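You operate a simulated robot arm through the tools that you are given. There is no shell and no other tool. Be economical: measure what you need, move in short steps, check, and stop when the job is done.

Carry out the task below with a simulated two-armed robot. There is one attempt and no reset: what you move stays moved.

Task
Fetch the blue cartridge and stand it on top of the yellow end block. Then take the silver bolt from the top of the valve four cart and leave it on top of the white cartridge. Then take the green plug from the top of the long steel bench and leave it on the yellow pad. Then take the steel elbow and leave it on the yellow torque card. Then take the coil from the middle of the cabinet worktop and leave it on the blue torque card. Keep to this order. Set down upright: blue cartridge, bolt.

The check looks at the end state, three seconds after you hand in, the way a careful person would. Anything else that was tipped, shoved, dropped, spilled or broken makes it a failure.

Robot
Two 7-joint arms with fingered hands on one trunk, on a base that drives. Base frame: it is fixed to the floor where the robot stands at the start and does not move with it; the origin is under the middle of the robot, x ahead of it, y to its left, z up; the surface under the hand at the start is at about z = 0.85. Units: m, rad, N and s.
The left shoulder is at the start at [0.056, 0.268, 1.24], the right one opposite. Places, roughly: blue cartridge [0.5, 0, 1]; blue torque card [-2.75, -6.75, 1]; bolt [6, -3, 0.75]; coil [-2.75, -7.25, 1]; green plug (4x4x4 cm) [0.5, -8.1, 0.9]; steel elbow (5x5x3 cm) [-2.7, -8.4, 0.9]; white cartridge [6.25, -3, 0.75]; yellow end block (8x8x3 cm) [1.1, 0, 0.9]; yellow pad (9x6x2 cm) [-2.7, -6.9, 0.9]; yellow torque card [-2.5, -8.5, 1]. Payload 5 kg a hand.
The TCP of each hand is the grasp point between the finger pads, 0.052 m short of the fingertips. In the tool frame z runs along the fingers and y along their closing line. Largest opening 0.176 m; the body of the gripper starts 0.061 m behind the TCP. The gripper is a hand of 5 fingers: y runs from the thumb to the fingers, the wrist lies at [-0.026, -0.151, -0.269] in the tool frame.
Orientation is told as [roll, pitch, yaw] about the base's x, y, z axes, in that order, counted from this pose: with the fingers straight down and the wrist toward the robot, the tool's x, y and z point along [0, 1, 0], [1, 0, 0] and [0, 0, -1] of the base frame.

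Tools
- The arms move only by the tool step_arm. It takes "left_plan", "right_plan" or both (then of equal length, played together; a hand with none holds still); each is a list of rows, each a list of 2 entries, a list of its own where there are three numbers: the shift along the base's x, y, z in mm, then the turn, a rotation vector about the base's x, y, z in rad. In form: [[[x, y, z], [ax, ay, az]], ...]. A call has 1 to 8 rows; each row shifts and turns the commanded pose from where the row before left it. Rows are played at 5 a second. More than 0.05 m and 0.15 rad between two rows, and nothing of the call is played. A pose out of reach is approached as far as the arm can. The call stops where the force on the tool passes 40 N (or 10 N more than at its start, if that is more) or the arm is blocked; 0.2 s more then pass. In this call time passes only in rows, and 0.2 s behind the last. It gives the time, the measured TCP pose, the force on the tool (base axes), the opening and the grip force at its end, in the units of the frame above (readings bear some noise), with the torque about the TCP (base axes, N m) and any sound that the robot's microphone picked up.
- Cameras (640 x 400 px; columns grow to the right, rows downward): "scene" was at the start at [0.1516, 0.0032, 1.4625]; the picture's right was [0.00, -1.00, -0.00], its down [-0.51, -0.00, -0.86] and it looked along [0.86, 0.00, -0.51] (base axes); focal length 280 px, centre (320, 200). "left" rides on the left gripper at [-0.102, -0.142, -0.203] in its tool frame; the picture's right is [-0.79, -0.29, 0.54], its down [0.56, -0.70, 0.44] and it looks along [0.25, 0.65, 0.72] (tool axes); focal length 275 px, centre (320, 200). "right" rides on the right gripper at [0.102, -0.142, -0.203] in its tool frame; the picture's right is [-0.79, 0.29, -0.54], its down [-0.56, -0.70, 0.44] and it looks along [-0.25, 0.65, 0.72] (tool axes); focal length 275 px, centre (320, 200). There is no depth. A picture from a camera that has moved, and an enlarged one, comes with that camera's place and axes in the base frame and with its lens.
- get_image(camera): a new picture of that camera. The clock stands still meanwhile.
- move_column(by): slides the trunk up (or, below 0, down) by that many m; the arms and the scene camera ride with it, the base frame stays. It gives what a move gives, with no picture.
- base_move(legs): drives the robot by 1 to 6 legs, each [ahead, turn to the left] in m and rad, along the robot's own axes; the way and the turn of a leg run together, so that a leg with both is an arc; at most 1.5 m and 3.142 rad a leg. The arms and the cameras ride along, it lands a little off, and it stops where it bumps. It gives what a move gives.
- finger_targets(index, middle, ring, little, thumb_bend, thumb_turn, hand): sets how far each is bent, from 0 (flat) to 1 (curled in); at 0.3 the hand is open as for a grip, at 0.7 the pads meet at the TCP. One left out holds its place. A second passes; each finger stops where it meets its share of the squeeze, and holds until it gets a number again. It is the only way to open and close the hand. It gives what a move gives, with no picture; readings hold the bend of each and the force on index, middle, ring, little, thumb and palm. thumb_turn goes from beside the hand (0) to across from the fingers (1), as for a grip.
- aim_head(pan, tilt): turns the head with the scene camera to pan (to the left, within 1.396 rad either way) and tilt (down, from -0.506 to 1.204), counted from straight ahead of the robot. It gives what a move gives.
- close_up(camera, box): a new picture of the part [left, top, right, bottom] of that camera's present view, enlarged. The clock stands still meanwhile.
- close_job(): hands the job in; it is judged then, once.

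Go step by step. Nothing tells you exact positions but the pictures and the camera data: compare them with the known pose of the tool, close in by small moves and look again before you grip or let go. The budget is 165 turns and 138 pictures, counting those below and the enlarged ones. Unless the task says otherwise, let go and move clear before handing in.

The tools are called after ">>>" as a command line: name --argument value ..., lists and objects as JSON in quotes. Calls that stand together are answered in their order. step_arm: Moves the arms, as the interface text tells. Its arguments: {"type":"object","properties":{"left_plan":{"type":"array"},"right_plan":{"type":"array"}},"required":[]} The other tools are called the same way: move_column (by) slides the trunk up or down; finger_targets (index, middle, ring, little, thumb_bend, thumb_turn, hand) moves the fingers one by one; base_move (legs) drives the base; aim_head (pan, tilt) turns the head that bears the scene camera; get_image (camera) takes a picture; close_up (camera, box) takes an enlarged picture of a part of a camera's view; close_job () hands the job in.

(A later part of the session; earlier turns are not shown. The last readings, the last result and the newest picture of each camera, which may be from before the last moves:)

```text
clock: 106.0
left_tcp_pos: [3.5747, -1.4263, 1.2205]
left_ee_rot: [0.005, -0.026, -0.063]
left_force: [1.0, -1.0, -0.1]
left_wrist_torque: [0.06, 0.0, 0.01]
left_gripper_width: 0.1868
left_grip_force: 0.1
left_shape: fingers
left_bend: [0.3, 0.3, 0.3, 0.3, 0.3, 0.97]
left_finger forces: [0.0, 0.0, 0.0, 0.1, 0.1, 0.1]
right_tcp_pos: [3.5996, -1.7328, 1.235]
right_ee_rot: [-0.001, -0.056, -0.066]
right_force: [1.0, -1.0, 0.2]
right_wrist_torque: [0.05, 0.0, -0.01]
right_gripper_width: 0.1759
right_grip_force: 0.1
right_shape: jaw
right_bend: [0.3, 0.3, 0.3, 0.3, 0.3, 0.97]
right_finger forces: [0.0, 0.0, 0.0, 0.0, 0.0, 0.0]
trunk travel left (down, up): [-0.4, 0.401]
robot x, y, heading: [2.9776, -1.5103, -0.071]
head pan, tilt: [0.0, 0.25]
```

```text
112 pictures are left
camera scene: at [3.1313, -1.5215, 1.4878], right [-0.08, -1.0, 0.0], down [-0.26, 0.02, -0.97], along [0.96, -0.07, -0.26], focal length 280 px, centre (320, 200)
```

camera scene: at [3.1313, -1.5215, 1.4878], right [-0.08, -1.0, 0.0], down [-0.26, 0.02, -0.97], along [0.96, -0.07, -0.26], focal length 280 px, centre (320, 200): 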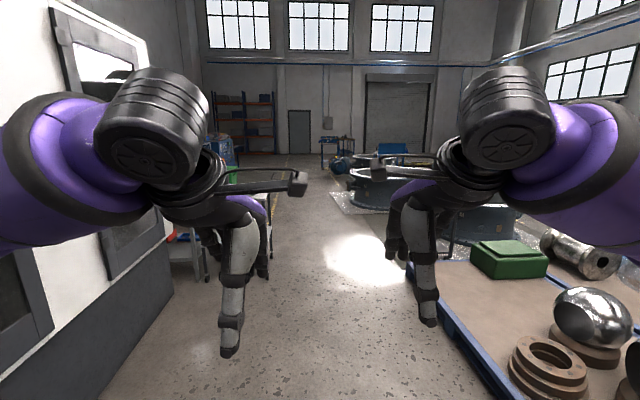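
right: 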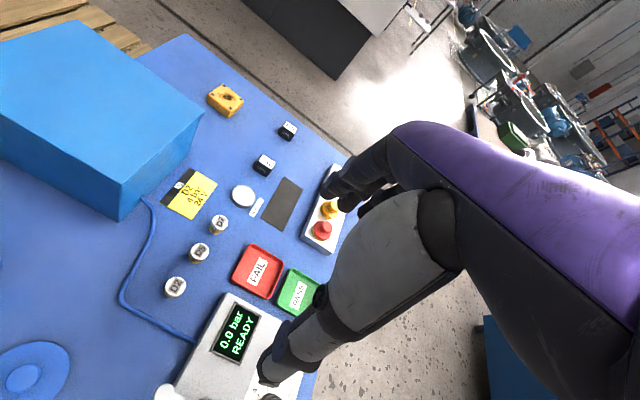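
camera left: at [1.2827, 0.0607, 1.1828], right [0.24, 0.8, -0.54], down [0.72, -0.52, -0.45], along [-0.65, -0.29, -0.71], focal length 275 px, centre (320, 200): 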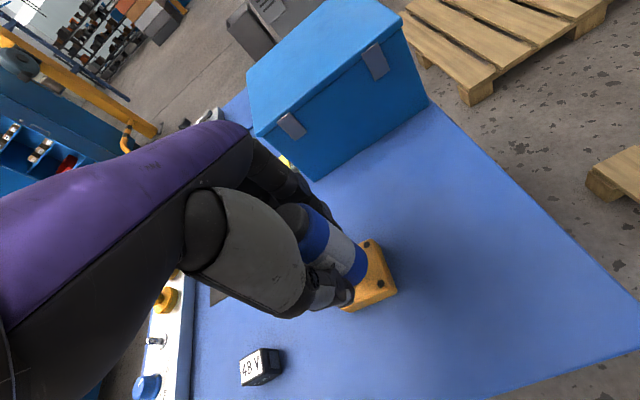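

The corridor is clear. Driving on and then looking right toward the target area.

>>> base_move --legs '[[1.4, 0]]'

>>> aim_head --pan -0.75 --tilt 0.35

>>> get_image --camera "scene"

>>> get_image --camera "right"

```text
clock: 115.5
left_tcp_pos: [4.9458, -1.5422, 1.2282]
left_ee_rot: [0.001, -0.038, -0.075]
left_force: [0.5, 0.2, -0.7]
left_wrist_torque: [0.0, 0.06, -0.03]
left_gripper_width: 0.1867
left_grip_force: 0.1
left_shape: fingers
left_bend: [0.3, 0.3, 0.3, 0.3, 0.3, 0.98]
left_finger forces: [0.0, 0.0, 0.0, 0.0, 0.0, 0.1]
right_tcp_pos: [4.9675, -1.8477, 1.2444]
right_ee_rot: [0.002, -0.071, -0.071]
right_force: [-0.1, -0.3, -0.1]
right_wrist_torque: [0.0, 0.02, 0.01]
right_gripper_width: 0.1759
right_grip_force: 0.1
right_shape: jaw
right_bend: [0.3, 0.3, 0.3, 0.3, 0.3, 0.98]
right_finger forces: [0.1, 0.0, 0.1, 0.0, 0.1, 0.0]
trunk travel left (down, up): [-0.4, 0.401]
robot x, y, heading: [4.3613, -1.625, -0.079]
head pan, tilt: [0.0, 0.25]
```

```text
clock: 116.6
left_tcp_pos: [4.9273, -1.5466, 1.2369]
left_ee_rot: [-0.014, -0.055, -0.086]
left_force: [-1.3, -0.3, 1.4]
left_wrist_torque: [0.01, -0.17, -0.01]
left_gripper_width: 0.1865
left_grip_force: 0.0
left_shape: fingers
left_bend: [0.3, 0.3, 0.3, 0.3, 0.3, 0.97]
left_finger forces: [0.0, 0.1, 0.0, 0.0, 0.0, 0.0]
right_tcp_pos: [4.9529, -1.8398, 1.2522]
right_ee_rot: [0.015, -0.091, -0.058]
right_force: [-1.2, 0.2, 0.7]
right_wrist_torque: [-0.03, -0.15, -0.01]
right_gripper_width: 0.1757
right_grip_force: 0.1
right_shape: jaw
right_bend: [0.3, 0.3, 0.3, 0.3, 0.3, 0.97]
right_finger forces: [0.0, 0.0, 0.0, 0.1, 0.0, 0.0]
trunk travel left (down, up): [-0.4, 0.401]
robot x, y, heading: [4.3636, -1.6236, -0.088]
head pan, tilt: [-0.75, 0.351]
```

```text
111 pictures are left
camera scene: at [4.4843, -1.6954, 1.4789], right [-0.74, -0.67, 0.01], down [-0.24, 0.26, -0.94], along [0.63, -0.7, -0.35], focal length 280 px, centre (320, 200)
```

scene: 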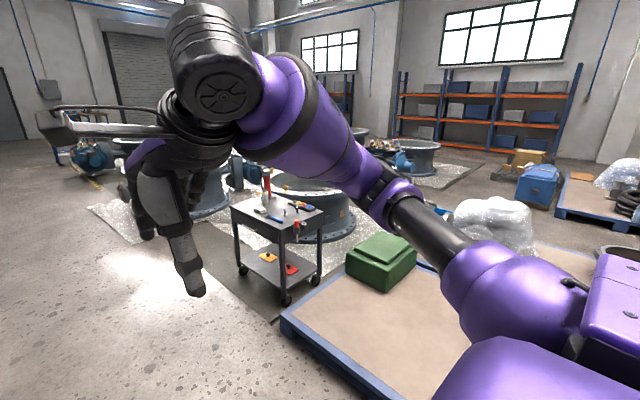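

```text
110 pictures are left
camera right: at [4.7973, -1.7318, 1.4433], right [0.19, -0.81, 0.55], down [-0.69, -0.51, -0.51], along [0.7, -0.28, -0.66], focal length 275 px, centre (320, 200)
```

right: 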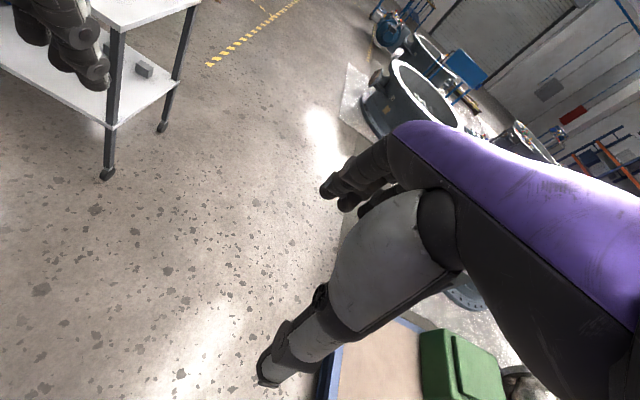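

The tool cart is at about (6.1, -3.0), which fits "valve four cart". I'll drive in front of it and face it.

>>> base_move --legs '[[0, -0.11], [1.5, 0], [0.25, 0], [0, -1.37]]'

>>> aim_head --pan 0 --tilt 0.7

>>> get_image --camera "scene"

>>> get_image --camera "right"

```text
clock: 134.7
left_tcp_pos: [6.2171, -2.519, 1.2361]
left_ee_rot: [0.002, -0.054, -1.586]
left_force: [0.1, -0.4, 0.2]
left_wrist_torque: [-0.02, -0.04, 0.02]
left_gripper_width: 0.1869
left_grip_force: 0.0
left_shape: fingers
left_bend: [0.3, 0.3, 0.3, 0.3, 0.3, 0.98]
left_finger forces: [0.0, 0.0, 0.0, 0.0, 0.0, 0.0]
right_tcp_pos: [5.9136, -2.5604, 1.2505]
right_ee_rot: [0.001, -0.084, -1.581]
right_force: [0.0, 0.1, 0.3]
right_wrist_torque: [0.01, -0.07, -0.01]
right_gripper_width: 0.1758
right_grip_force: 0.0
right_shape: jaw
right_bend: [0.3, 0.3, 0.3, 0.3, 0.3, 0.97]
right_finger forces: [0.0, 0.0, 0.0, 0.1, 0.0, 0.0]
trunk travel left (down, up): [-0.4, 0.401]
robot x, y, heading: [6.1257, -1.9606, -1.596]
head pan, tilt: [-0.75, 0.351]
```

```text
clock: 135.8
left_tcp_pos: [6.2132, -2.502, 1.2442]
left_ee_rot: [0.004, -0.068, -1.587]
left_force: [-2.1, 2.1, 1.8]
left_wrist_torque: [-0.19, -0.38, 0.09]
left_gripper_width: 0.1866
left_grip_force: 0.3
left_shape: fingers
left_bend: [0.3, 0.3, 0.3, 0.3, 0.3, 0.97]
left_finger forces: [0.0, 0.0, 0.0, 0.0, 0.1, 0.1]
right_tcp_pos: [5.9119, -2.5418, 1.2604]
right_ee_rot: [0.005, -0.101, -1.581]
right_force: [-2.7, 1.6, -0.1]
right_wrist_torque: [-0.19, -0.35, 0.0]
right_gripper_width: 0.176
right_grip_force: 0.1
right_shape: jaw
right_bend: [0.3, 0.3, 0.3, 0.3, 0.3, 0.98]
right_finger forces: [0.1, 0.0, 0.0, 0.1, 0.1, 0.1]
trunk travel left (down, up): [-0.4, 0.401]
robot x, y, heading: [6.1231, -1.9601, -1.598]
head pan, tilt: [0.0, 0.7]
```

```text
109 pictures are left
camera scene: at [6.1184, -2.0977, 1.4474], right [-1.0, 0.02, 0.0], down [0.02, 0.65, -0.76], along [-0.02, -0.76, -0.65], focal length 280 px, centre (320, 200)
```

scene: 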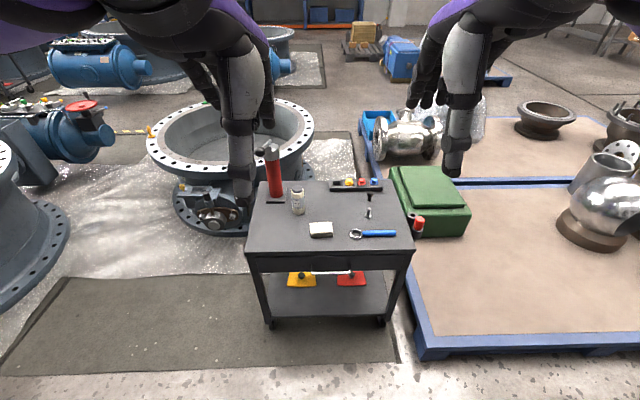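

```text
108 pictures are left
camera right: at [6.0134, -2.381, 1.4468], right [-0.8, -0.22, 0.56], down [-0.55, 0.66, -0.51], along [-0.26, -0.72, -0.65], focal length 275 px, centre (320, 200)
```

right: 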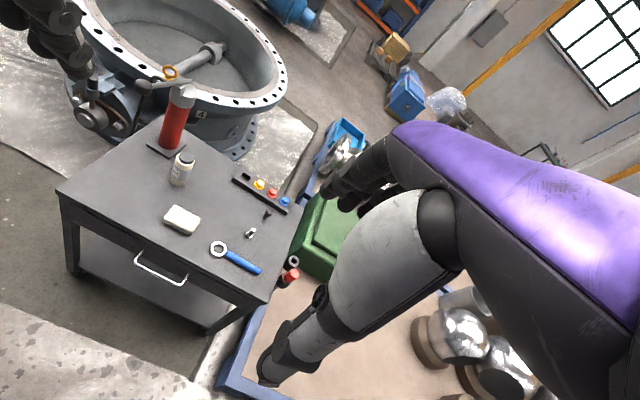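

>>> close_up --camera "scene" --box '[240, 130, 440, 255]'

>>> close_up --camera "right" --box '[140, 80, 320, 290]'

```text
3.20 times, centred on (340, 192) of scene
camera zoom: at [6.1184, -2.0977, 1.4474], right [-1.0, 0.02, 0.0], down [0.02, 0.65, -0.76], along [-0.02, -0.76, -0.65], focal length 896 px, centre (256, 224)
```

zoom: 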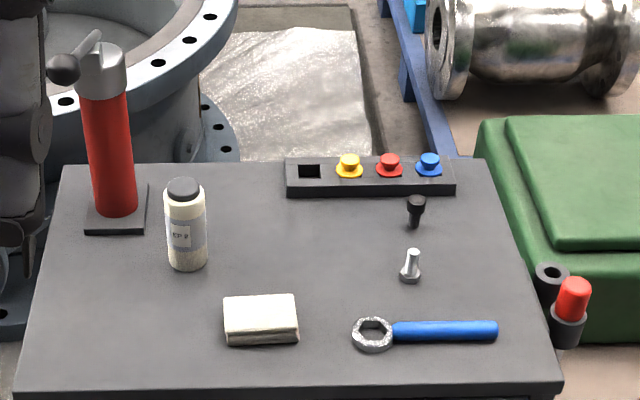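

```text
1.90 times, centred on (230, 185) of right
camera zoom: at [6.0134, -2.381, 1.4468], right [-0.8, -0.22, 0.56], down [-0.55, 0.66, -0.51], along [-0.26, -0.72, -0.65], focal length 524 px, centre (491, 229)
```

zoom: 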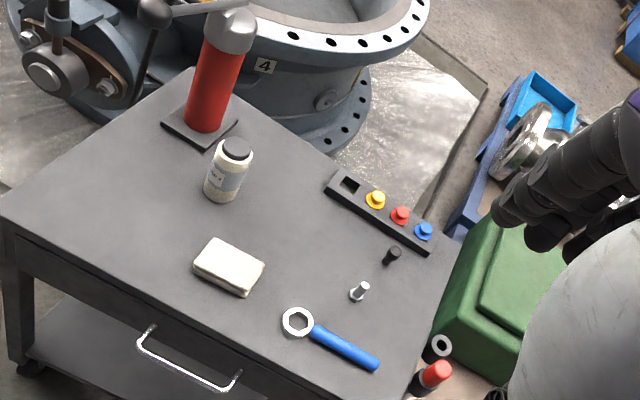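

The scene shows the "4" on the valve, the silver bolt standing head-down at about (5.893, -2.94), and the white cartridge at about (6.19, -3.0); cart top z≈0.63. I'll drive 0.25 m closer, lower the trunk and level the right hand.

>>> base_move --legs '[[0.25, 0]]'

>>> move_column --by -0.2

>>> finger_targets --hand "right" --index 0.5 --middle 0.5 --ring 0.3 --little 0.3 --thumb_bend 0.5 --thumb_turn 1

>>> get_image --camera "scene"

>>> get_image --camera "right"

```text
clock: 138.1
left_tcp_pos: [6.2115, -2.755, 1.2429]
left_ee_rot: [0.001, -0.064, -1.586]
left_force: [0.0, -1.3, -0.9]
left_wrist_torque: [0.14, 0.03, -0.01]
left_gripper_width: 0.1865
left_grip_force: 0.2
left_shape: fingers
left_bend: [0.3, 0.3, 0.3, 0.3, 0.3, 0.97]
left_finger forces: [0.0, 0.0, 0.1, 0.0, 0.1, 0.1]
right_tcp_pos: [5.9085, -2.7944, 1.2562]
right_ee_rot: [0.002, -0.099, -1.58]
right_force: [0.2, -1.3, -0.3]
right_wrist_torque: [0.11, 0.05, 0.08]
right_gripper_width: 0.1758
right_grip_force: 0.1
right_shape: jaw
right_bend: [0.3, 0.3, 0.3, 0.3, 0.3, 0.98]
right_finger forces: [0.1, 0.0, 0.0, 0.0, 0.0, 0.0]
trunk travel left (down, up): [-0.4, 0.401]
robot x, y, heading: [6.1192, -2.2085, -1.595]
head pan, tilt: [0.0, 0.7]
```

```text
clock: 140.3
left_tcp_pos: [6.2126, -2.7369, 1.0504]
left_ee_rot: [0.003, -0.08, -1.586]
left_force: [0.2, -0.2, 0.4]
left_wrist_torque: [-0.04, 0.02, 0.06]
left_gripper_width: 0.1865
left_grip_force: 0.1
left_shape: fingers
left_bend: [0.3, 0.3, 0.3, 0.3, 0.3, 0.98]
left_finger forces: [0.1, 0.0, 0.0, 0.1, 0.1, 0.0]
right_tcp_pos: [5.9079, -2.7777, 1.0665]
right_ee_rot: [0.001, -0.113, -1.579]
right_force: [-0.3, -0.1, 0.6]
right_wrist_torque: [-0.03, 0.04, 0.0]
right_gripper_width: 0.1756
right_grip_force: 0.1
right_shape: jaw
right_bend: [0.3, 0.3, 0.3, 0.3, 0.3, 0.98]
right_finger forces: [0.1, 0.0, 0.0, 0.0, 0.1, 0.1]
trunk travel left (down, up): [-0.2, 0.601]
robot x, y, heading: [6.1189, -2.2096, -1.594]
head pan, tilt: [0.0, 0.7]
```

```text
clock: 141.3
left_tcp_pos: [6.212, -2.7362, 1.048]
left_ee_rot: [0.002, -0.079, -1.587]
left_force: [-0.9, 0.7, -0.1]
left_wrist_torque: [0.01, -0.04, 0.0]
left_gripper_width: 0.1869
left_grip_force: 0.0
left_shape: fingers
left_bend: [0.3, 0.3, 0.3, 0.3, 0.3, 0.98]
left_finger forces: [0.0, 0.1, 0.0, 0.1, 0.0, 0.0]
right_tcp_pos: [5.9094, -2.7782, 1.067]
right_ee_rot: [0.001, -0.111, -1.58]
right_force: [0.8, 0.4, 0.0]
right_wrist_torque: [0.03, 0.0, -0.01]
right_gripper_width: 0.0996
right_grip_force: 0.0
right_shape: fingers
right_bend: [0.5, 0.5, 0.3, 0.3, 0.5, 1.0]
right_finger forces: [0.0, 0.0, 0.0, 0.1, 0.1, 0.0]
trunk travel left (down, up): [-0.2, 0.601]
robot x, y, heading: [6.1174, -2.2096, -1.594]
head pan, tilt: [0.0, 0.7]
```

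```text
105 pictures are left
camera scene: at [6.1145, -2.4091, 1.2413], right [-1.0, 0.02, 0.0], down [0.02, 0.65, -0.76], along [-0.02, -0.76, -0.66], focal length 280 px, centre (320, 200)
```

scene: 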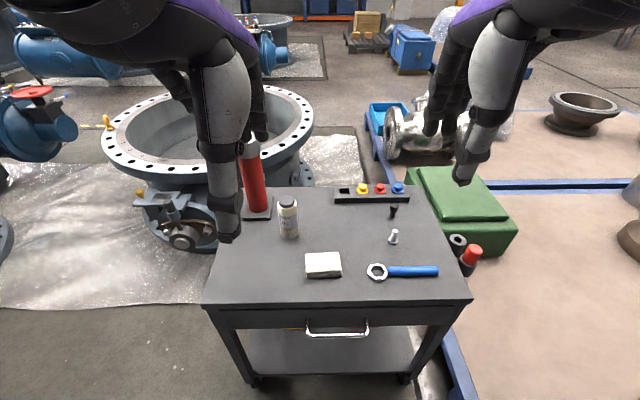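

```text
104 pictures are left
camera right: at [6.0113, -2.6142, 1.2513], right [-0.79, -0.22, 0.57], down [-0.55, 0.65, -0.52], along [-0.26, -0.73, -0.64], focal length 275 px, centre (320, 200)
```

right: 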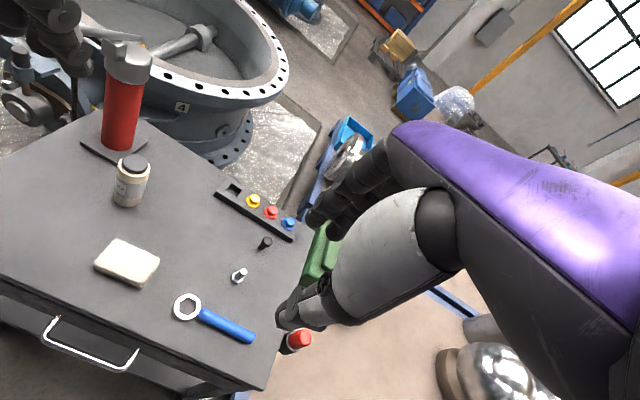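

Triangulated: bolt at (5.899, -2.91) on cart top z≈0.65, white cartridge at (6.186, -2.956), top ≈0.76. Levelling and moving the right hand above the bolt.

>>> step_arm --right_plan '[[[-3, -33, -30], [0.028, 0, 0]], [[-3, -33, -30], [0.028, 0, 0]], [[-2, -33, -30], [0.028, 0, 0]], [[-2, -33, -40], [0.028, 0, 0]], [[0, 0, -40], [0, 0, 0]], [[0, 0, -40], [0, 0, 0]], [[0, 0, -30], [0, 0, 0]]]'

>>> get_image --camera "right"

>>> get_image --camera "scene"

```text
refused: row 4 steps farther than a row can; nothing moved
```

```text
103 pictures are left
camera right: at [6.0113, -2.6142, 1.2513], right [-0.79, -0.22, 0.57], down [-0.55, 0.65, -0.52], along [-0.26, -0.73, -0.64], focal length 275 px, centre (320, 200)
```

right: 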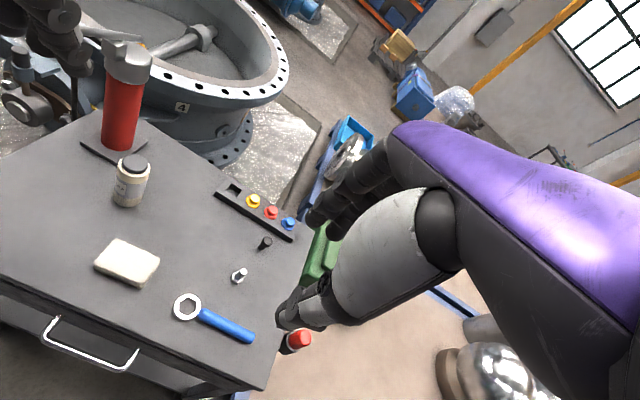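

```text
102 pictures are left
camera scene: at [6.1145, -2.4091, 1.2413], right [-1.0, 0.02, 0.0], down [0.02, 0.65, -0.76], along [-0.02, -0.76, -0.66], focal length 280 px, centre (320, 200)
```

scene: 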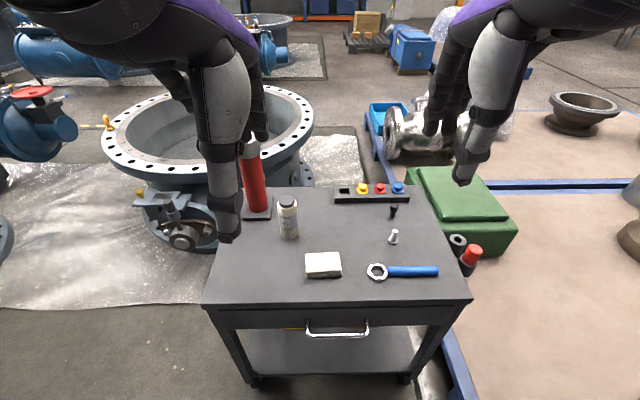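

One row was too long; splitting it differently.

>>> step_arm --right_plan '[[[-3, -33, -30], [0.028, 0, 0]], [[-3, -33, -30], [0.028, 0, 0]], [[-2, -33, -30], [0.028, 0, 0]], [[-2, -33, -30], [0.028, 0, 0]], [[0, 0, -45], [0, 0, 0]], [[0, 0, -45], [0, 0, 0]], [[0, 0, -45], [0, 0, 0]]]'

>>> get_image --camera "right"

>>> get_image --camera "scene"

```text
clock: 142.9
left_tcp_pos: [6.2114, -2.7371, 1.0488]
left_ee_rot: [0.002, -0.08, -1.585]
left_force: [-1.4, -1.3, -1.2]
left_wrist_torque: [0.15, -0.05, -0.01]
left_gripper_width: 0.1868
left_grip_force: 0.0
left_shape: fingers
left_bend: [0.3, 0.3, 0.3, 0.3, 0.3, 0.98]
left_finger forces: [0.0, 0.0, 0.1, 0.0, 0.0, 0.1]
right_tcp_pos: [5.8994, -2.9106, 0.811]
right_ee_rot: [0.003, -0.002, -1.579]
right_force: [-1.3, -1.1, 1.8]
right_wrist_torque: [0.18, -0.03, 0.1]
right_gripper_width: 0.0996
right_grip_force: 0.1
right_shape: fingers
right_bend: [0.5, 0.5, 0.3, 0.3, 0.5, 1.0]
right_finger forces: [0.0, 0.1, 0.0, 0.0, 0.0, 0.0]
trunk travel left (down, up): [-0.2, 0.601]
robot x, y, heading: [6.1174, -2.2087, -1.59]
head pan, tilt: [0.0, 0.7]
```

```text
101 pictures are left
camera right: at [6.0025, -2.7692, 1.0137], right [-0.79, -0.28, 0.54], down [-0.55, 0.71, -0.44], along [-0.26, -0.65, -0.71], focal length 275 px, centre (320, 200)
```

right: 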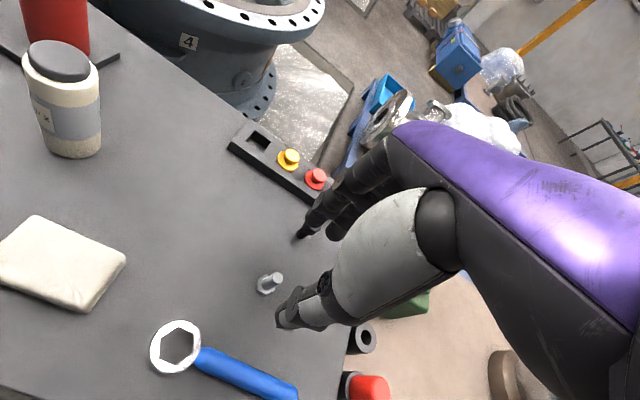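

```text
100 pictures are left
camera scene: at [6.1143, -2.4103, 1.2409], right [-1.0, 0.02, 0.0], down [0.02, 0.66, -0.75], along [-0.02, -0.75, -0.66], focal length 280 px, centre (320, 200)
```

scene: 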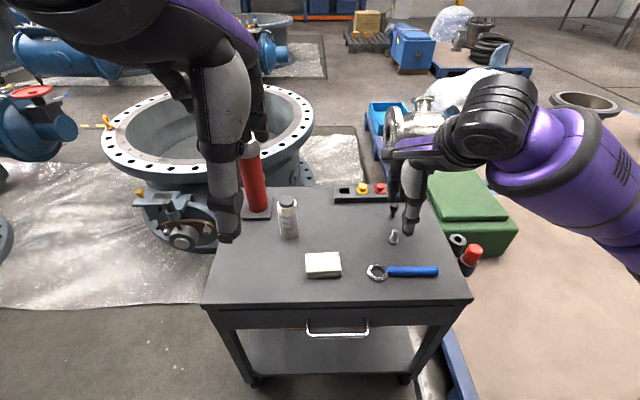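

Aligned within about 5 mm. Descending closer and looking.

>>> step_arm --right_plan '[[[0, 1, -35], [0, 0, 0]], [[-1, 2, -35], [0, 0, 0]], [[0, 0, -23], [0, 0, 0]]]'

>>> close_up --camera "right" --box '[160, 160, 400, 360]'

>>> close_up --camera "scene" --box '[340, 170, 460, 290]'

```text
clock: 143.7
left_tcp_pos: [6.2126, -2.7366, 1.0501]
left_ee_rot: [0.002, -0.08, -1.586]
left_force: [0.4, 0.1, 0.2]
left_wrist_torque: [0.01, 0.06, 0.01]
left_gripper_width: 0.1867
left_grip_force: 0.1
left_shape: fingers
left_bend: [0.3, 0.3, 0.3, 0.3, 0.3, 0.98]
left_finger forces: [0.1, 0.1, 0.0, 0.1, 0.0, 0.0]
right_tcp_pos: [5.8976, -2.9068, 0.7196]
right_ee_rot: [0.003, -0.003, -1.579]
right_force: [-2.4, -0.2, 6.6]
right_wrist_torque: [-0.48, 0.26, -0.14]
right_gripper_width: 0.0996
right_grip_force: 4.0
right_shape: fingers
right_bend: [0.5, 0.5, 0.3, 0.3, 0.5, 1.0]
right_finger forces: [0.1, 7.6, 0.0, 0.1, 0.0, 0.0]
trunk travel left (down, up): [-0.2, 0.601]
robot x, y, heading: [6.1218, -2.2061, -1.598]
head pan, tilt: [0.0, 0.7]
```

```text
2.00 times, centred on (280, 260) of right
camera zoom: at [6.0008, -2.7646, 0.9224], right [-0.79, -0.28, 0.54], down [-0.55, 0.71, -0.45], along [-0.26, -0.65, -0.71], focal length 551 px, centre (400, 80)
```

zoom: 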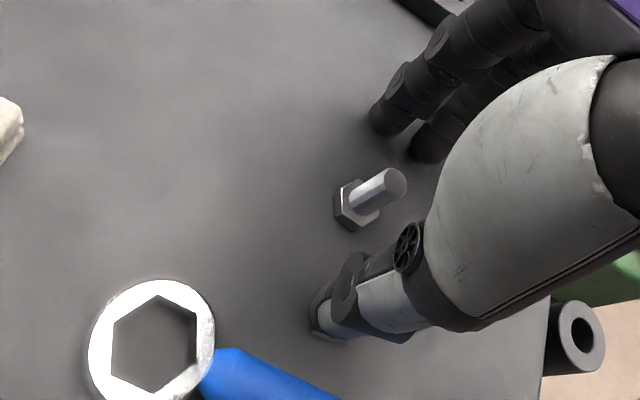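

```text
3.33 times, centred on (400, 230) of scene
camera zoom: at [6.1149, -2.4086, 1.2416], right [-1.0, 0.02, 0.0], down [0.01, 0.65, -0.76], along [-0.02, -0.76, -0.65], focal length 934 px, centre (53, 100)
```

zoom: 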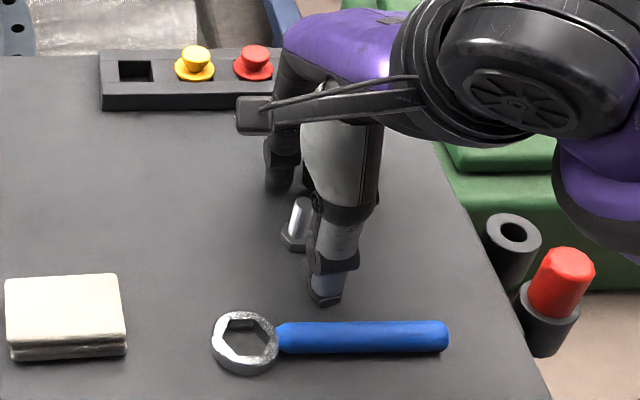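

The bolt lies neatly between thumb and index, but the middle finger reports contact, possibly with the black bolt behind it. I'll back up and check.

>>> step_arm --right_plan '[[[0, 0, 20], [0, 0, 0]], [[0, 0, 20], [0, 0, 0]]]'

>>> close_up --camera "right" --box '[240, 140, 400, 270]'

>>> close_up --camera "left" --box '[320, 0, 640, 400]'

```text
clock: 144.3
left_tcp_pos: [6.2127, -2.7368, 1.0496]
left_ee_rot: [0.001, -0.079, -1.587]
left_force: [0.7, 0.2, -0.3]
left_wrist_torque: [-0.03, -0.02, 0.02]
left_gripper_width: 0.1868
left_grip_force: 0.0
left_shape: fingers
left_bend: [0.3, 0.3, 0.3, 0.3, 0.3, 0.98]
left_finger forces: [0.0, 0.0, 0.0, 0.1, 0.0, 0.0]
right_tcp_pos: [5.9005, -2.9079, 0.7577]
right_ee_rot: [-0.001, 0.0, -1.581]
right_force: [0.3, -0.2, 0.4]
right_wrist_torque: [-0.02, 0.0, -0.02]
right_gripper_width: 0.0996
right_grip_force: 0.0
right_shape: fingers
right_bend: [0.5, 0.5, 0.3, 0.3, 0.5, 1.0]
right_finger forces: [0.1, 0.1, 0.0, 0.0, 0.0, 0.0]
trunk travel left (down, up): [-0.2, 0.601]
robot x, y, heading: [6.1172, -2.2117, -1.59]
head pan, tilt: [0.0, 0.7]
```

```text
3.08 times, centred on (320, 205) of right
camera zoom: at [6.0026, -2.7662, 0.9606], right [-0.79, -0.28, 0.54], down [-0.55, 0.71, -0.44], along [-0.26, -0.65, -0.72], focal length 847 px, centre (320, 185)
```

zoom: 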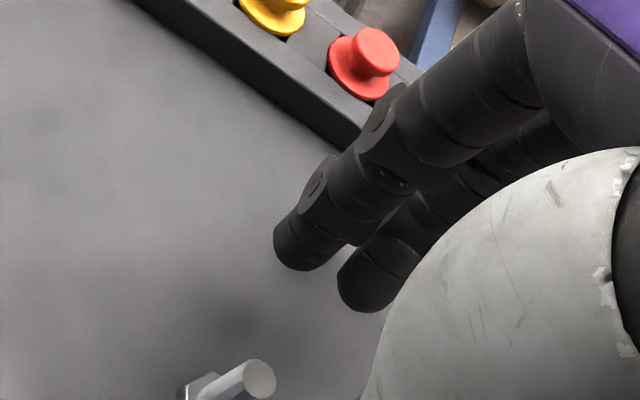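

```text
1.00 times, centred on (480, 200) of left (not enlarged: the box is as wide or as high as the picture)
camera zoom: at [6.1124, -2.577, 1.2392], right [-0.79, 0.26, -0.56], down [0.57, 0.66, -0.5], along [0.24, -0.71, -0.66], focal length 275 px, centre (160, 200)
```

zoom: 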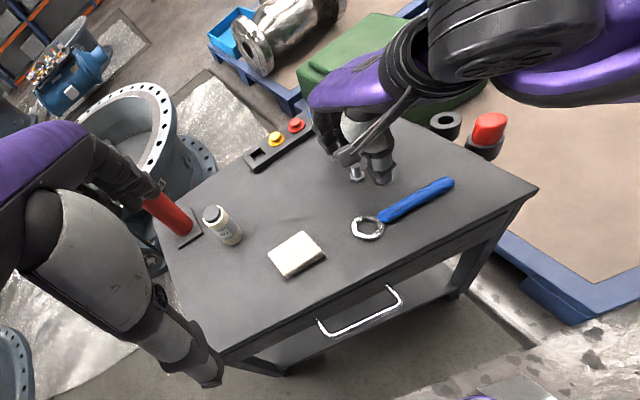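

The black bolt sits just behind the fingers. I'll raise the hand and turn it about 35° to the right so that the fingers pass clear of it, then check the black bolt.

>>> step_arm --right_plan '[[[0, 0, 30], [0, 0, 0]], [[0, 0, 20], [0, 0, -0.15]], [[0, 0, 0], [0, 0, -0.15]], [[0, 0, 0], [0, 0, -0.15]], [[0, 0, 0], [0, 0, -0.15]]]'

>>> get_image --camera "right"

>>> close_up --camera "scene" --box '[320, 160, 480, 290]'

```text
clock: 145.5
left_tcp_pos: [6.2123, -2.7368, 1.0498]
left_ee_rot: [0.001, -0.08, -1.587]
left_force: [0.3, 0.0, 0.0]
left_wrist_torque: [-0.04, 0.04, 0.0]
left_gripper_width: 0.1866
left_grip_force: 0.0
left_shape: fingers
left_bend: [0.3, 0.3, 0.3, 0.3, 0.3, 0.98]
left_finger forces: [0.1, 0.0, 0.1, 0.0, 0.0, 0.0]
right_tcp_pos: [5.8972, -2.9053, 0.8069]
right_ee_rot: [-0.002, -0.002, -2.179]
right_force: [0.4, 0.5, -0.8]
right_wrist_torque: [-0.1, 0.03, 0.0]
right_gripper_width: 0.0994
right_grip_force: 0.1
right_shape: fingers
right_bend: [0.5, 0.5, 0.3, 0.3, 0.5, 1.0]
right_finger forces: [0.0, 0.1, 0.0, 0.0, 0.1, 0.0]
trunk travel left (down, up): [-0.2, 0.601]
robot x, y, heading: [6.1164, -2.2075, -1.594]
head pan, tilt: [0.0, 0.7]
```

```text
95 pictures are left
camera right: at [6.0629, -2.8475, 1.0101], right [-0.81, 0.22, 0.54], down [-0.05, 0.89, -0.44], along [-0.58, -0.39, -0.71], focal length 275 px, centre (320, 200)
```

right: 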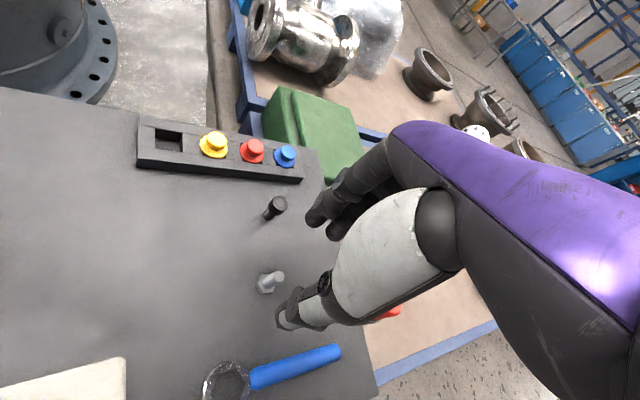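

```text
3.08 times, centred on (400, 225) of scene
camera zoom: at [6.1148, -2.4088, 1.2414], right [-1.0, 0.02, 0.0], down [0.01, 0.65, -0.76], along [-0.02, -0.76, -0.65], focal length 862 px, centre (74, 123)
```

zoom: 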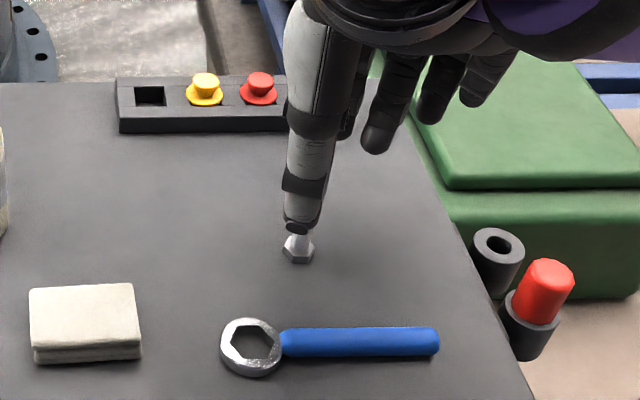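

The black bolt still stands and is now clear of the fingers; the silver bolt is exactly on the tool axis. Descending.

>>> step_arm --right_plan '[[[0, 0, -40], [0, 0, 0]], [[0, 0, -30], [0, 0, 0]], [[0, 0, -17], [0, 0, 0]]]'

>>> close_up --camera "right" --box '[180, 170, 380, 350]'

>>> close_up --camera "scene" --box '[340, 170, 460, 290]'

```text
clock: 146.3
left_tcp_pos: [6.2134, -2.7375, 1.0491]
left_ee_rot: [0.002, -0.079, -1.587]
left_force: [0.8, 0.7, -0.2]
left_wrist_torque: [0.02, 0.01, -0.01]
left_gripper_width: 0.1869
left_grip_force: 0.1
left_shape: fingers
left_bend: [0.3, 0.3, 0.3, 0.3, 0.3, 0.98]
left_finger forces: [0.0, 0.1, 0.0, 0.1, 0.0, 0.0]
right_tcp_pos: [5.8982, -2.9061, 0.7214]
right_ee_rot: [0.001, -0.004, -2.177]
right_force: [-0.2, 0.2, 0.4]
right_wrist_torque: [0.01, 0.03, -0.01]
right_gripper_width: 0.0993
right_grip_force: 0.2
right_shape: fingers
right_bend: [0.5, 0.5, 0.3, 0.3, 0.5, 1.0]
right_finger forces: [0.0, 0.2, 0.0, 0.0, 0.1, 0.0]
trunk travel left (down, up): [-0.2, 0.601]
robot x, y, heading: [6.1177, -2.2091, -1.594]
head pan, tilt: [0.0, 0.7]
```

```text
2.22 times, centred on (280, 260) of right
camera zoom: at [6.0632, -2.8474, 0.9236], right [-0.81, 0.22, 0.54], down [-0.06, 0.89, -0.44], along [-0.58, -0.39, -0.72], focal length 612 px, centre (409, 67)
```

zoom: 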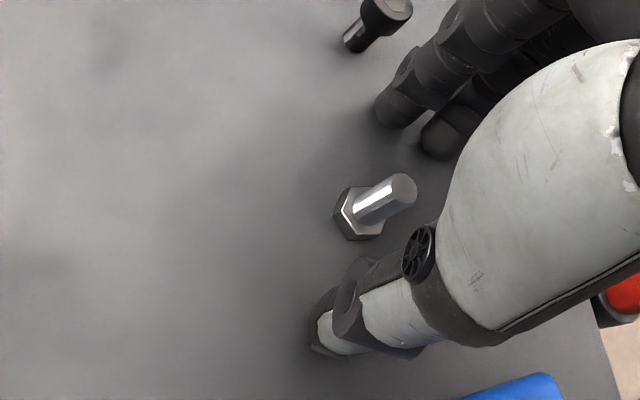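

```text
3.33 times, centred on (400, 230) of scene
camera zoom: at [6.1145, -2.4093, 1.2413], right [-1.0, 0.02, 0.0], down [0.02, 0.66, -0.76], along [-0.02, -0.76, -0.66], focal length 934 px, centre (53, 100)
```

zoom: 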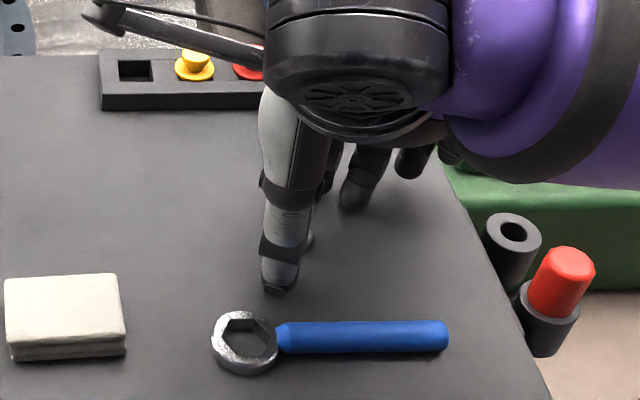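

>>> step_arm --right_plan '[[[0, 0, -8], [0, 0, 0]], [[0, 0, -5], [0, 0, 0]], [[0, 0, -4], [0, 0, 0]], [[0, 0, -3], [0, 0, 0]]]'

```text
clock: 146.8
left_tcp_pos: [6.212, -2.7202, 1.0566]
left_ee_rot: [0.004, -0.097, -1.585]
left_force: [-0.5, 3.5, 1.9]
left_wrist_torque: [-0.36, -0.12, 0.09]
left_gripper_width: 0.1866
left_grip_force: 0.0
left_shape: fingers
left_bend: [0.3, 0.3, 0.3, 0.3, 0.3, 0.98]
left_finger forces: [0.1, 0.0, 0.0, 0.0, 0.0, 0.0]
right_tcp_pos: [5.9001, -2.8985, 0.7272]
right_ee_rot: [0.022, -0.019, -2.177]
right_force: [-1.6, 1.1, 1.1]
right_wrist_torque: [-0.14, -0.25, 0.05]
right_gripper_width: 0.0993
right_grip_force: 0.0
right_shape: fingers
right_bend: [0.5, 0.5, 0.3, 0.3, 0.5, 1.0]
right_finger forces: [0.0, 0.0, 0.1, 0.0, 0.0, 0.1]
trunk travel left (down, up): [-0.2, 0.601]
robot x, y, heading: [6.1191, -2.2062, -1.596]
head pan, tilt: [0.0, 0.7]
stopped in row 2 (right hand): the force on the tool passed its limit at 47 N (the readings are from after the stop); the commanded pose is now the measured one
```

A contact stopped the descent near z≈0.71, so the fingertips probably reach the cart top there. Checking.

>>> close_up --camera "right" --box '[180, 170, 380, 350]'

>>> get_image --camera "scene"

```text
2.22 times, centred on (280, 260) of right
camera zoom: at [6.0624, -2.8342, 0.9284], right [-0.82, 0.23, 0.53], down [-0.05, 0.88, -0.47], along [-0.57, -0.41, -0.71], focal length 612 px, centre (409, 67)
```

zoom: 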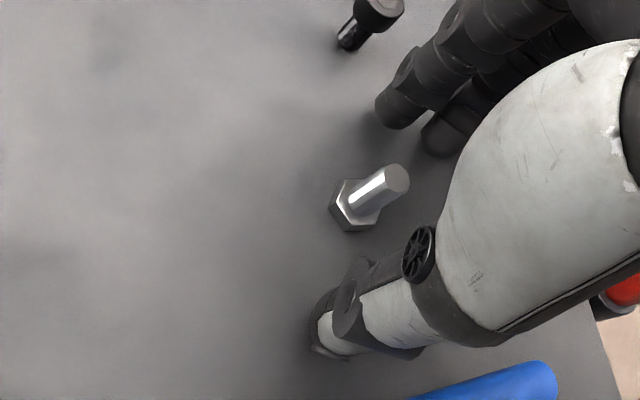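

```text
90 pictures are left
camera scene: at [6.1137, -2.4067, 1.2417], right [-1.0, 0.02, 0.0], down [0.02, 0.65, -0.76], along [-0.02, -0.76, -0.65], focal length 280 px, centre (320, 200)
```

scene: 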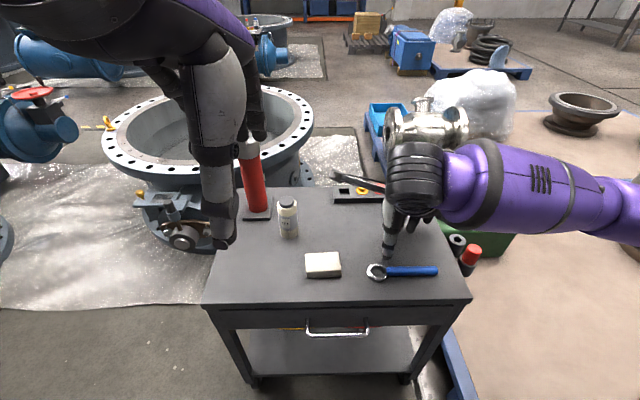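

The bolt is still upright and centred. I'll re-level the hand at z≈0.716 and pinch with thumb and index there.

>>> step_arm --right_plan '[[[-1, -4, -4], [0.014, 0.0035, 0]], [[-1, -4, -6], [0.014, 0.0035, 0]]]'

>>> close_up --camera "right" --box '[180, 170, 380, 350]'

```text
clock: 147.4
left_tcp_pos: [6.2143, -2.7217, 1.0582]
left_ee_rot: [0.003, -0.095, -1.586]
left_force: [-0.1, 0.1, 0.3]
left_wrist_torque: [-0.03, -0.01, -0.03]
left_gripper_width: 0.1866
left_grip_force: 0.1
left_shape: fingers
left_bend: [0.3, 0.3, 0.3, 0.3, 0.3, 0.98]
left_finger forces: [0.0, 0.0, 0.0, 0.0, 0.1, 0.0]
right_tcp_pos: [5.8949, -2.9082, 0.7185]
right_ee_rot: [-0.002, -0.008, -2.184]
right_force: [-5.1, 4.8, 32.8]
right_wrist_torque: [-1.15, 1.35, -0.41]
right_gripper_width: 0.0982
right_grip_force: 16.2
right_shape: fingers
right_bend: [0.5, 0.5, 0.3, 0.3, 0.5, 1.0]
right_finger forces: [13.9, 18.6, 0.1, 0.0, 0.0, 0.0]
trunk travel left (down, up): [-0.2, 0.601]
robot x, y, heading: [6.1154, -2.211, -1.595]
head pan, tilt: [0.0, 0.7]
```

```text
2.22 times, centred on (280, 260) of right
camera zoom: at [6.0614, -2.8505, 0.9199], right [-0.81, 0.22, 0.54], down [-0.05, 0.89, -0.45], along [-0.59, -0.39, -0.71], focal length 612 px, centre (409, 67)
```

zoom: 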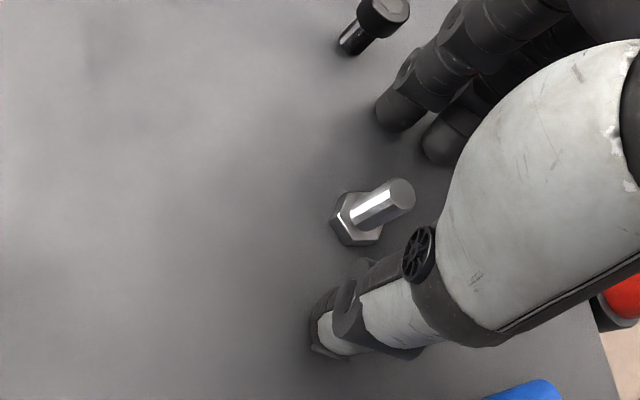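

Index and middle tips rest on the cart top. Raising 5 mm and pinching with index and thumb.

>>> step_arm --right_plan '[[[0, 0, 5], [0, 0, 0]]]'

>>> finger_targets --hand "right" --index 0.62 --thumb_bend 0.62 --middle 0.4

>>> close_up --camera "right" --box '[180, 170, 380, 350]'

```text
clock: 147.8
left_tcp_pos: [6.2116, -2.7237, 1.056]
left_ee_rot: [0.002, -0.094, -1.586]
left_force: [-0.5, -0.3, -0.6]
left_wrist_torque: [-0.01, -0.03, -0.01]
left_gripper_width: 0.1866
left_grip_force: 0.1
left_shape: fingers
left_bend: [0.3, 0.3, 0.3, 0.3, 0.3, 0.98]
left_finger forces: [0.0, 0.1, 0.0, 0.0, 0.1, 0.0]
right_tcp_pos: [5.8959, -2.9077, 0.7203]
right_ee_rot: [-0.005, -0.003, -2.183]
right_force: [-3.3, 0.2, 22.0]
right_wrist_torque: [-0.92, 1.03, -0.18]
right_gripper_width: 0.1004
right_grip_force: 10.7
right_shape: fingers
right_bend: [0.5, 0.5, 0.3, 0.3, 0.5, 1.0]
right_finger forces: [2.7, 18.6, 0.0, 0.1, 0.0, 0.0]
trunk travel left (down, up): [-0.2, 0.601]
robot x, y, heading: [6.1194, -2.2073, -1.593]
head pan, tilt: [0.0, 0.7]
```

```text
clock: 148.8
left_tcp_pos: [6.2126, -2.7223, 1.056]
left_ee_rot: [0.0, -0.094, -1.586]
left_force: [0.4, -0.5, 0.1]
left_wrist_torque: [0.01, 0.0, -0.01]
left_gripper_width: 0.1865
left_grip_force: 0.1
left_shape: fingers
left_bend: [0.3, 0.3, 0.3, 0.3, 0.3, 0.98]
left_finger forces: [0.1, 0.0, 0.0, 0.1, 0.0, 0.0]
right_tcp_pos: [5.8966, -2.9078, 0.7182]
right_ee_rot: [-0.005, -0.002, -2.181]
right_force: [-1.5, -6.9, 19.9]
right_wrist_torque: [-1.29, 0.35, 0.01]
right_gripper_width: 0.0543
right_grip_force: 9.9
right_shape: fingers
right_bend: [0.59, 0.4, 0.3, 0.3, 0.62, 1.0]
right_finger forces: [16.7, 2.2, 0.0, 0.0, 0.1, 0.0]
trunk travel left (down, up): [-0.2, 0.601]
robot x, y, heading: [6.1218, -2.2094, -1.594]
head pan, tilt: [0.0, 0.7]
```

```text
2.22 times, centred on (280, 260) of right
camera zoom: at [6.0622, -2.85, 0.9208], right [-0.81, 0.22, 0.55], down [-0.06, 0.9, -0.44], along [-0.58, -0.39, -0.71], focal length 612 px, centre (409, 67)
```

zoom: 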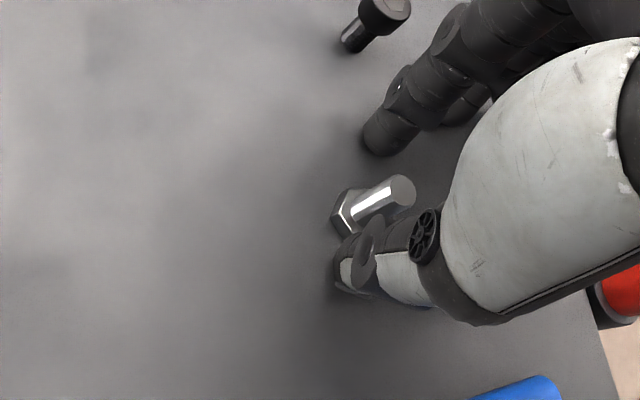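

The index drags on the cart top; raising 8 mm more, then closing.

>>> step_arm --right_plan '[[[0, 0, 5], [0, 0, 0]], [[0, 0, 4], [0, 0, 0]]]'

>>> finger_targets --hand "right" --index 0.72 --thumb_bend 0.72

>>> close_up --camera "right" --box '[180, 170, 380, 350]'

```text
clock: 149.4
left_tcp_pos: [6.2132, -2.7239, 1.0559]
left_ee_rot: [0.004, -0.095, -1.586]
left_force: [0.3, -0.2, 0.3]
left_wrist_torque: [-0.02, -0.01, 0.01]
left_gripper_width: 0.1866
left_grip_force: 0.0
left_shape: fingers
left_bend: [0.3, 0.3, 0.3, 0.3, 0.3, 0.98]
left_finger forces: [0.0, 0.1, 0.1, 0.0, 0.0, 0.0]
right_tcp_pos: [5.8963, -2.9059, 0.7273]
right_ee_rot: [-0.008, 0.0, -2.182]
right_force: [1.0, 0.4, -0.4]
right_wrist_torque: [-0.01, 0.01, -0.01]
right_gripper_width: 0.0471
right_grip_force: 0.0
right_shape: fingers
right_bend: [0.62, 0.4, 0.3, 0.3, 0.62, 1.0]
right_finger forces: [0.0, 0.1, 0.1, 0.0, 0.1, 0.0]
trunk travel left (down, up): [-0.2, 0.601]
robot x, y, heading: [6.1179, -2.2075, -1.595]
head pan, tilt: [0.0, 0.7]
```

```text
clock: 150.4
left_tcp_pos: [6.2125, -2.7235, 1.0564]
left_ee_rot: [0.0, -0.092, -1.588]
left_force: [0.2, -0.7, 0.2]
left_wrist_torque: [-0.03, 0.0, -0.03]
left_gripper_width: 0.1865
left_grip_force: 0.1
left_shape: fingers
left_bend: [0.3, 0.3, 0.3, 0.3, 0.3, 0.98]
left_finger forces: [0.0, 0.0, 0.0, 0.0, 0.1, 0.0]
right_tcp_pos: [5.8965, -2.9073, 0.7279]
right_ee_rot: [-0.008, 0.0, -2.181]
right_force: [0.1, 0.2, -0.4]
right_wrist_torque: [-0.03, 0.03, 0.01]
right_gripper_width: 0.0214
right_grip_force: 10.8
right_shape: fingers
right_bend: [0.71, 0.4, 0.3, 0.3, 0.69, 1.0]
right_finger forces: [10.4, 0.0, 0.0, 0.0, 10.3, 0.2]
trunk travel left (down, up): [-0.2, 0.601]
robot x, y, heading: [6.1193, -2.2114, -1.595]
head pan, tilt: [0.0, 0.7]
```

```text
2.22 times, centred on (280, 260) of right
camera zoom: at [6.0627, -2.8498, 0.9296], right [-0.81, 0.22, 0.55], down [-0.06, 0.9, -0.44], along [-0.58, -0.39, -0.71], focal length 612 px, centre (409, 67)
```

zoom: 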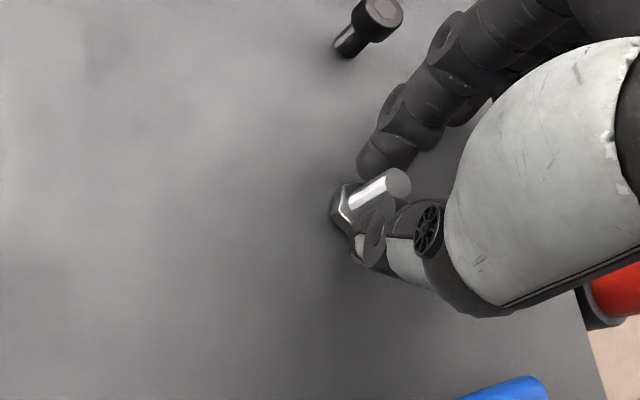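

Pinched with 10 N on both sides. Lifting.

>>> step_arm --right_plan '[[[0, 0, 15], [0, 0, 0]], [[0, 0, 30], [0, 0, 0]], [[0, 0, 40], [0, 0, 0]], [[0, 0, 45], [0, 0, 0]]]'

>>> get_image --camera "right"

>>> get_image --camera "scene"

```text
clock: 151.4
left_tcp_pos: [6.2135, -2.723, 1.057]
left_ee_rot: [0.003, -0.095, -1.586]
left_force: [0.2, 1.8, 0.3]
left_wrist_torque: [-0.17, 0.03, 0.02]
left_gripper_width: 0.1866
left_grip_force: 0.0
left_shape: fingers
left_bend: [0.3, 0.3, 0.3, 0.3, 0.3, 0.98]
left_finger forces: [0.0, 0.0, 0.1, 0.0, 0.1, 0.1]
right_tcp_pos: [5.8969, -2.9084, 0.8576]
right_ee_rot: [-0.006, 0.0, -2.181]
right_force: [0.1, 1.2, -2.2]
right_wrist_torque: [-0.12, 0.08, -0.04]
right_gripper_width: 0.0214
right_grip_force: 10.3
right_shape: fingers
right_bend: [0.71, 0.4, 0.3, 0.3, 0.69, 1.0]
right_finger forces: [10.3, 0.0, 0.0, 0.0, 10.2, 0.1]
trunk travel left (down, up): [-0.2, 0.601]
robot x, y, heading: [6.1158, -2.2116, -1.591]
head pan, tilt: [0.0, 0.7]
```

```text
86 pictures are left
camera right: at [6.0632, -2.8513, 1.0589], right [-0.81, 0.22, 0.55], down [-0.06, 0.9, -0.44], along [-0.58, -0.39, -0.71], focal length 275 px, centre (320, 200)
```

right: 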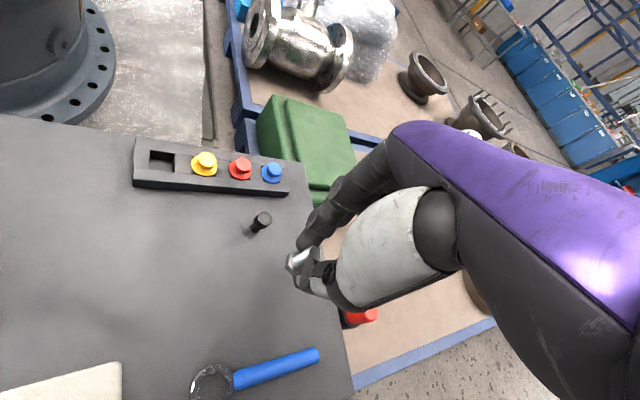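

```text
85 pictures are left
camera scene: at [6.115, -2.4081, 1.2417], right [-1.0, 0.02, 0.0], down [0.01, 0.65, -0.76], along [-0.02, -0.76, -0.65], focal length 280 px, centre (320, 200)
```

scene: 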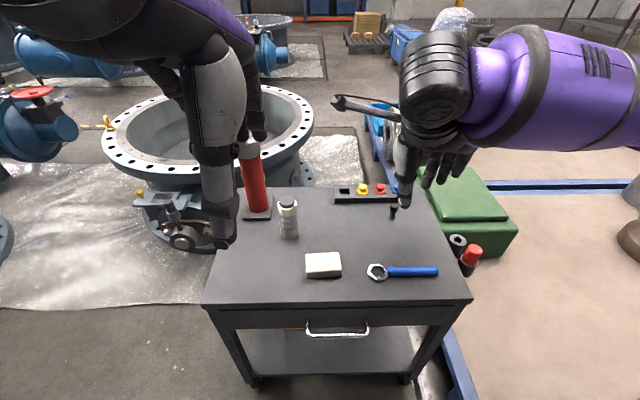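

The bolt is held upright. Moving the left hand aside while carrying the bolt over toward the white cartridge, turning the hand back straight.

>>> step_arm --left_plan '[[[35, 0, 10], [0, 0, 0]], [[35, 0, 10], [0, 0, 0]], [[35, 0, 10], [0, 0, 0]], [[35, 0, 10], [0, 0, 0]], [[35, 0, 10], [0, 0, 0]], [[35, 0, 10], [0, 0, 0]], [[35, 0, 10], [0, 0, 0]], [[35, 0, 10], [0, 0, 0]]]' --right_plan '[[[20, 0, 40], [0, 0, 0.075]], [[30, -5, 35], [0, 0, 0.075]], [[36, -6, 0], [0, 0, 0.075]], [[36, -6, 0], [0, 0, 0.075]], [[38, -6, 0], [0, 0, 0.075]], [[38, -6, 0], [0, 0, 0.075]], [[38, -6, 0], [0, 0, 0.075]], [[38, -5, 0], [0, 0, 0.075]]]'

>>> get_image --camera "right"

>>> get_image --camera "scene"

```text
clock: 153.2
left_tcp_pos: [6.4983, -2.724, 1.132]
left_ee_rot: [0.0, -0.091, -1.585]
left_force: [2.3, -0.8, -0.2]
left_wrist_torque: [0.03, 0.25, -0.03]
left_gripper_width: 0.1867
left_grip_force: 0.1
left_shape: fingers
left_bend: [0.3, 0.3, 0.3, 0.3, 0.3, 0.98]
left_finger forces: [0.0, 0.1, 0.0, 0.0, 0.1, 0.1]
right_tcp_pos: [6.1734, -2.948, 0.9326]
right_ee_rot: [-0.007, 0.001, -1.582]
right_force: [1.5, 0.9, 0.2]
right_wrist_torque: [-0.04, 0.21, -0.02]
right_gripper_width: 0.0212
right_grip_force: 9.4
right_shape: fingers
right_bend: [0.71, 0.4, 0.3, 0.3, 0.69, 1.0]
right_finger forces: [10.1, 0.0, 0.0, 0.1, 10.1, 0.0]
trunk travel left (down, up): [-0.2, 0.601]
robot x, y, heading: [6.1176, -2.2094, -1.594]
head pan, tilt: [0.0, 0.7]
```

```text
84 pictures are left
camera right: at [6.2784, -2.8062, 1.1338], right [-0.79, -0.28, 0.55], down [-0.55, 0.71, -0.44], along [-0.26, -0.65, -0.71], focal length 275 px, centre (320, 200)
```

right: 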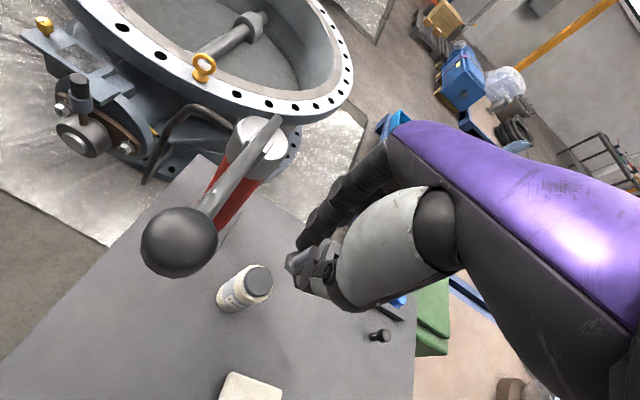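

```text
83 pictures are left
camera scene: at [6.1163, -2.4093, 1.2412], right [-1.0, 0.02, 0.0], down [0.01, 0.65, -0.76], along [-0.02, -0.76, -0.66], focal length 280 px, centre (320, 200)
```

scene: 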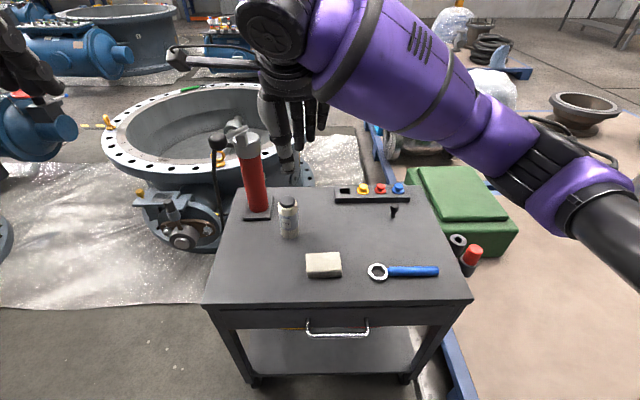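

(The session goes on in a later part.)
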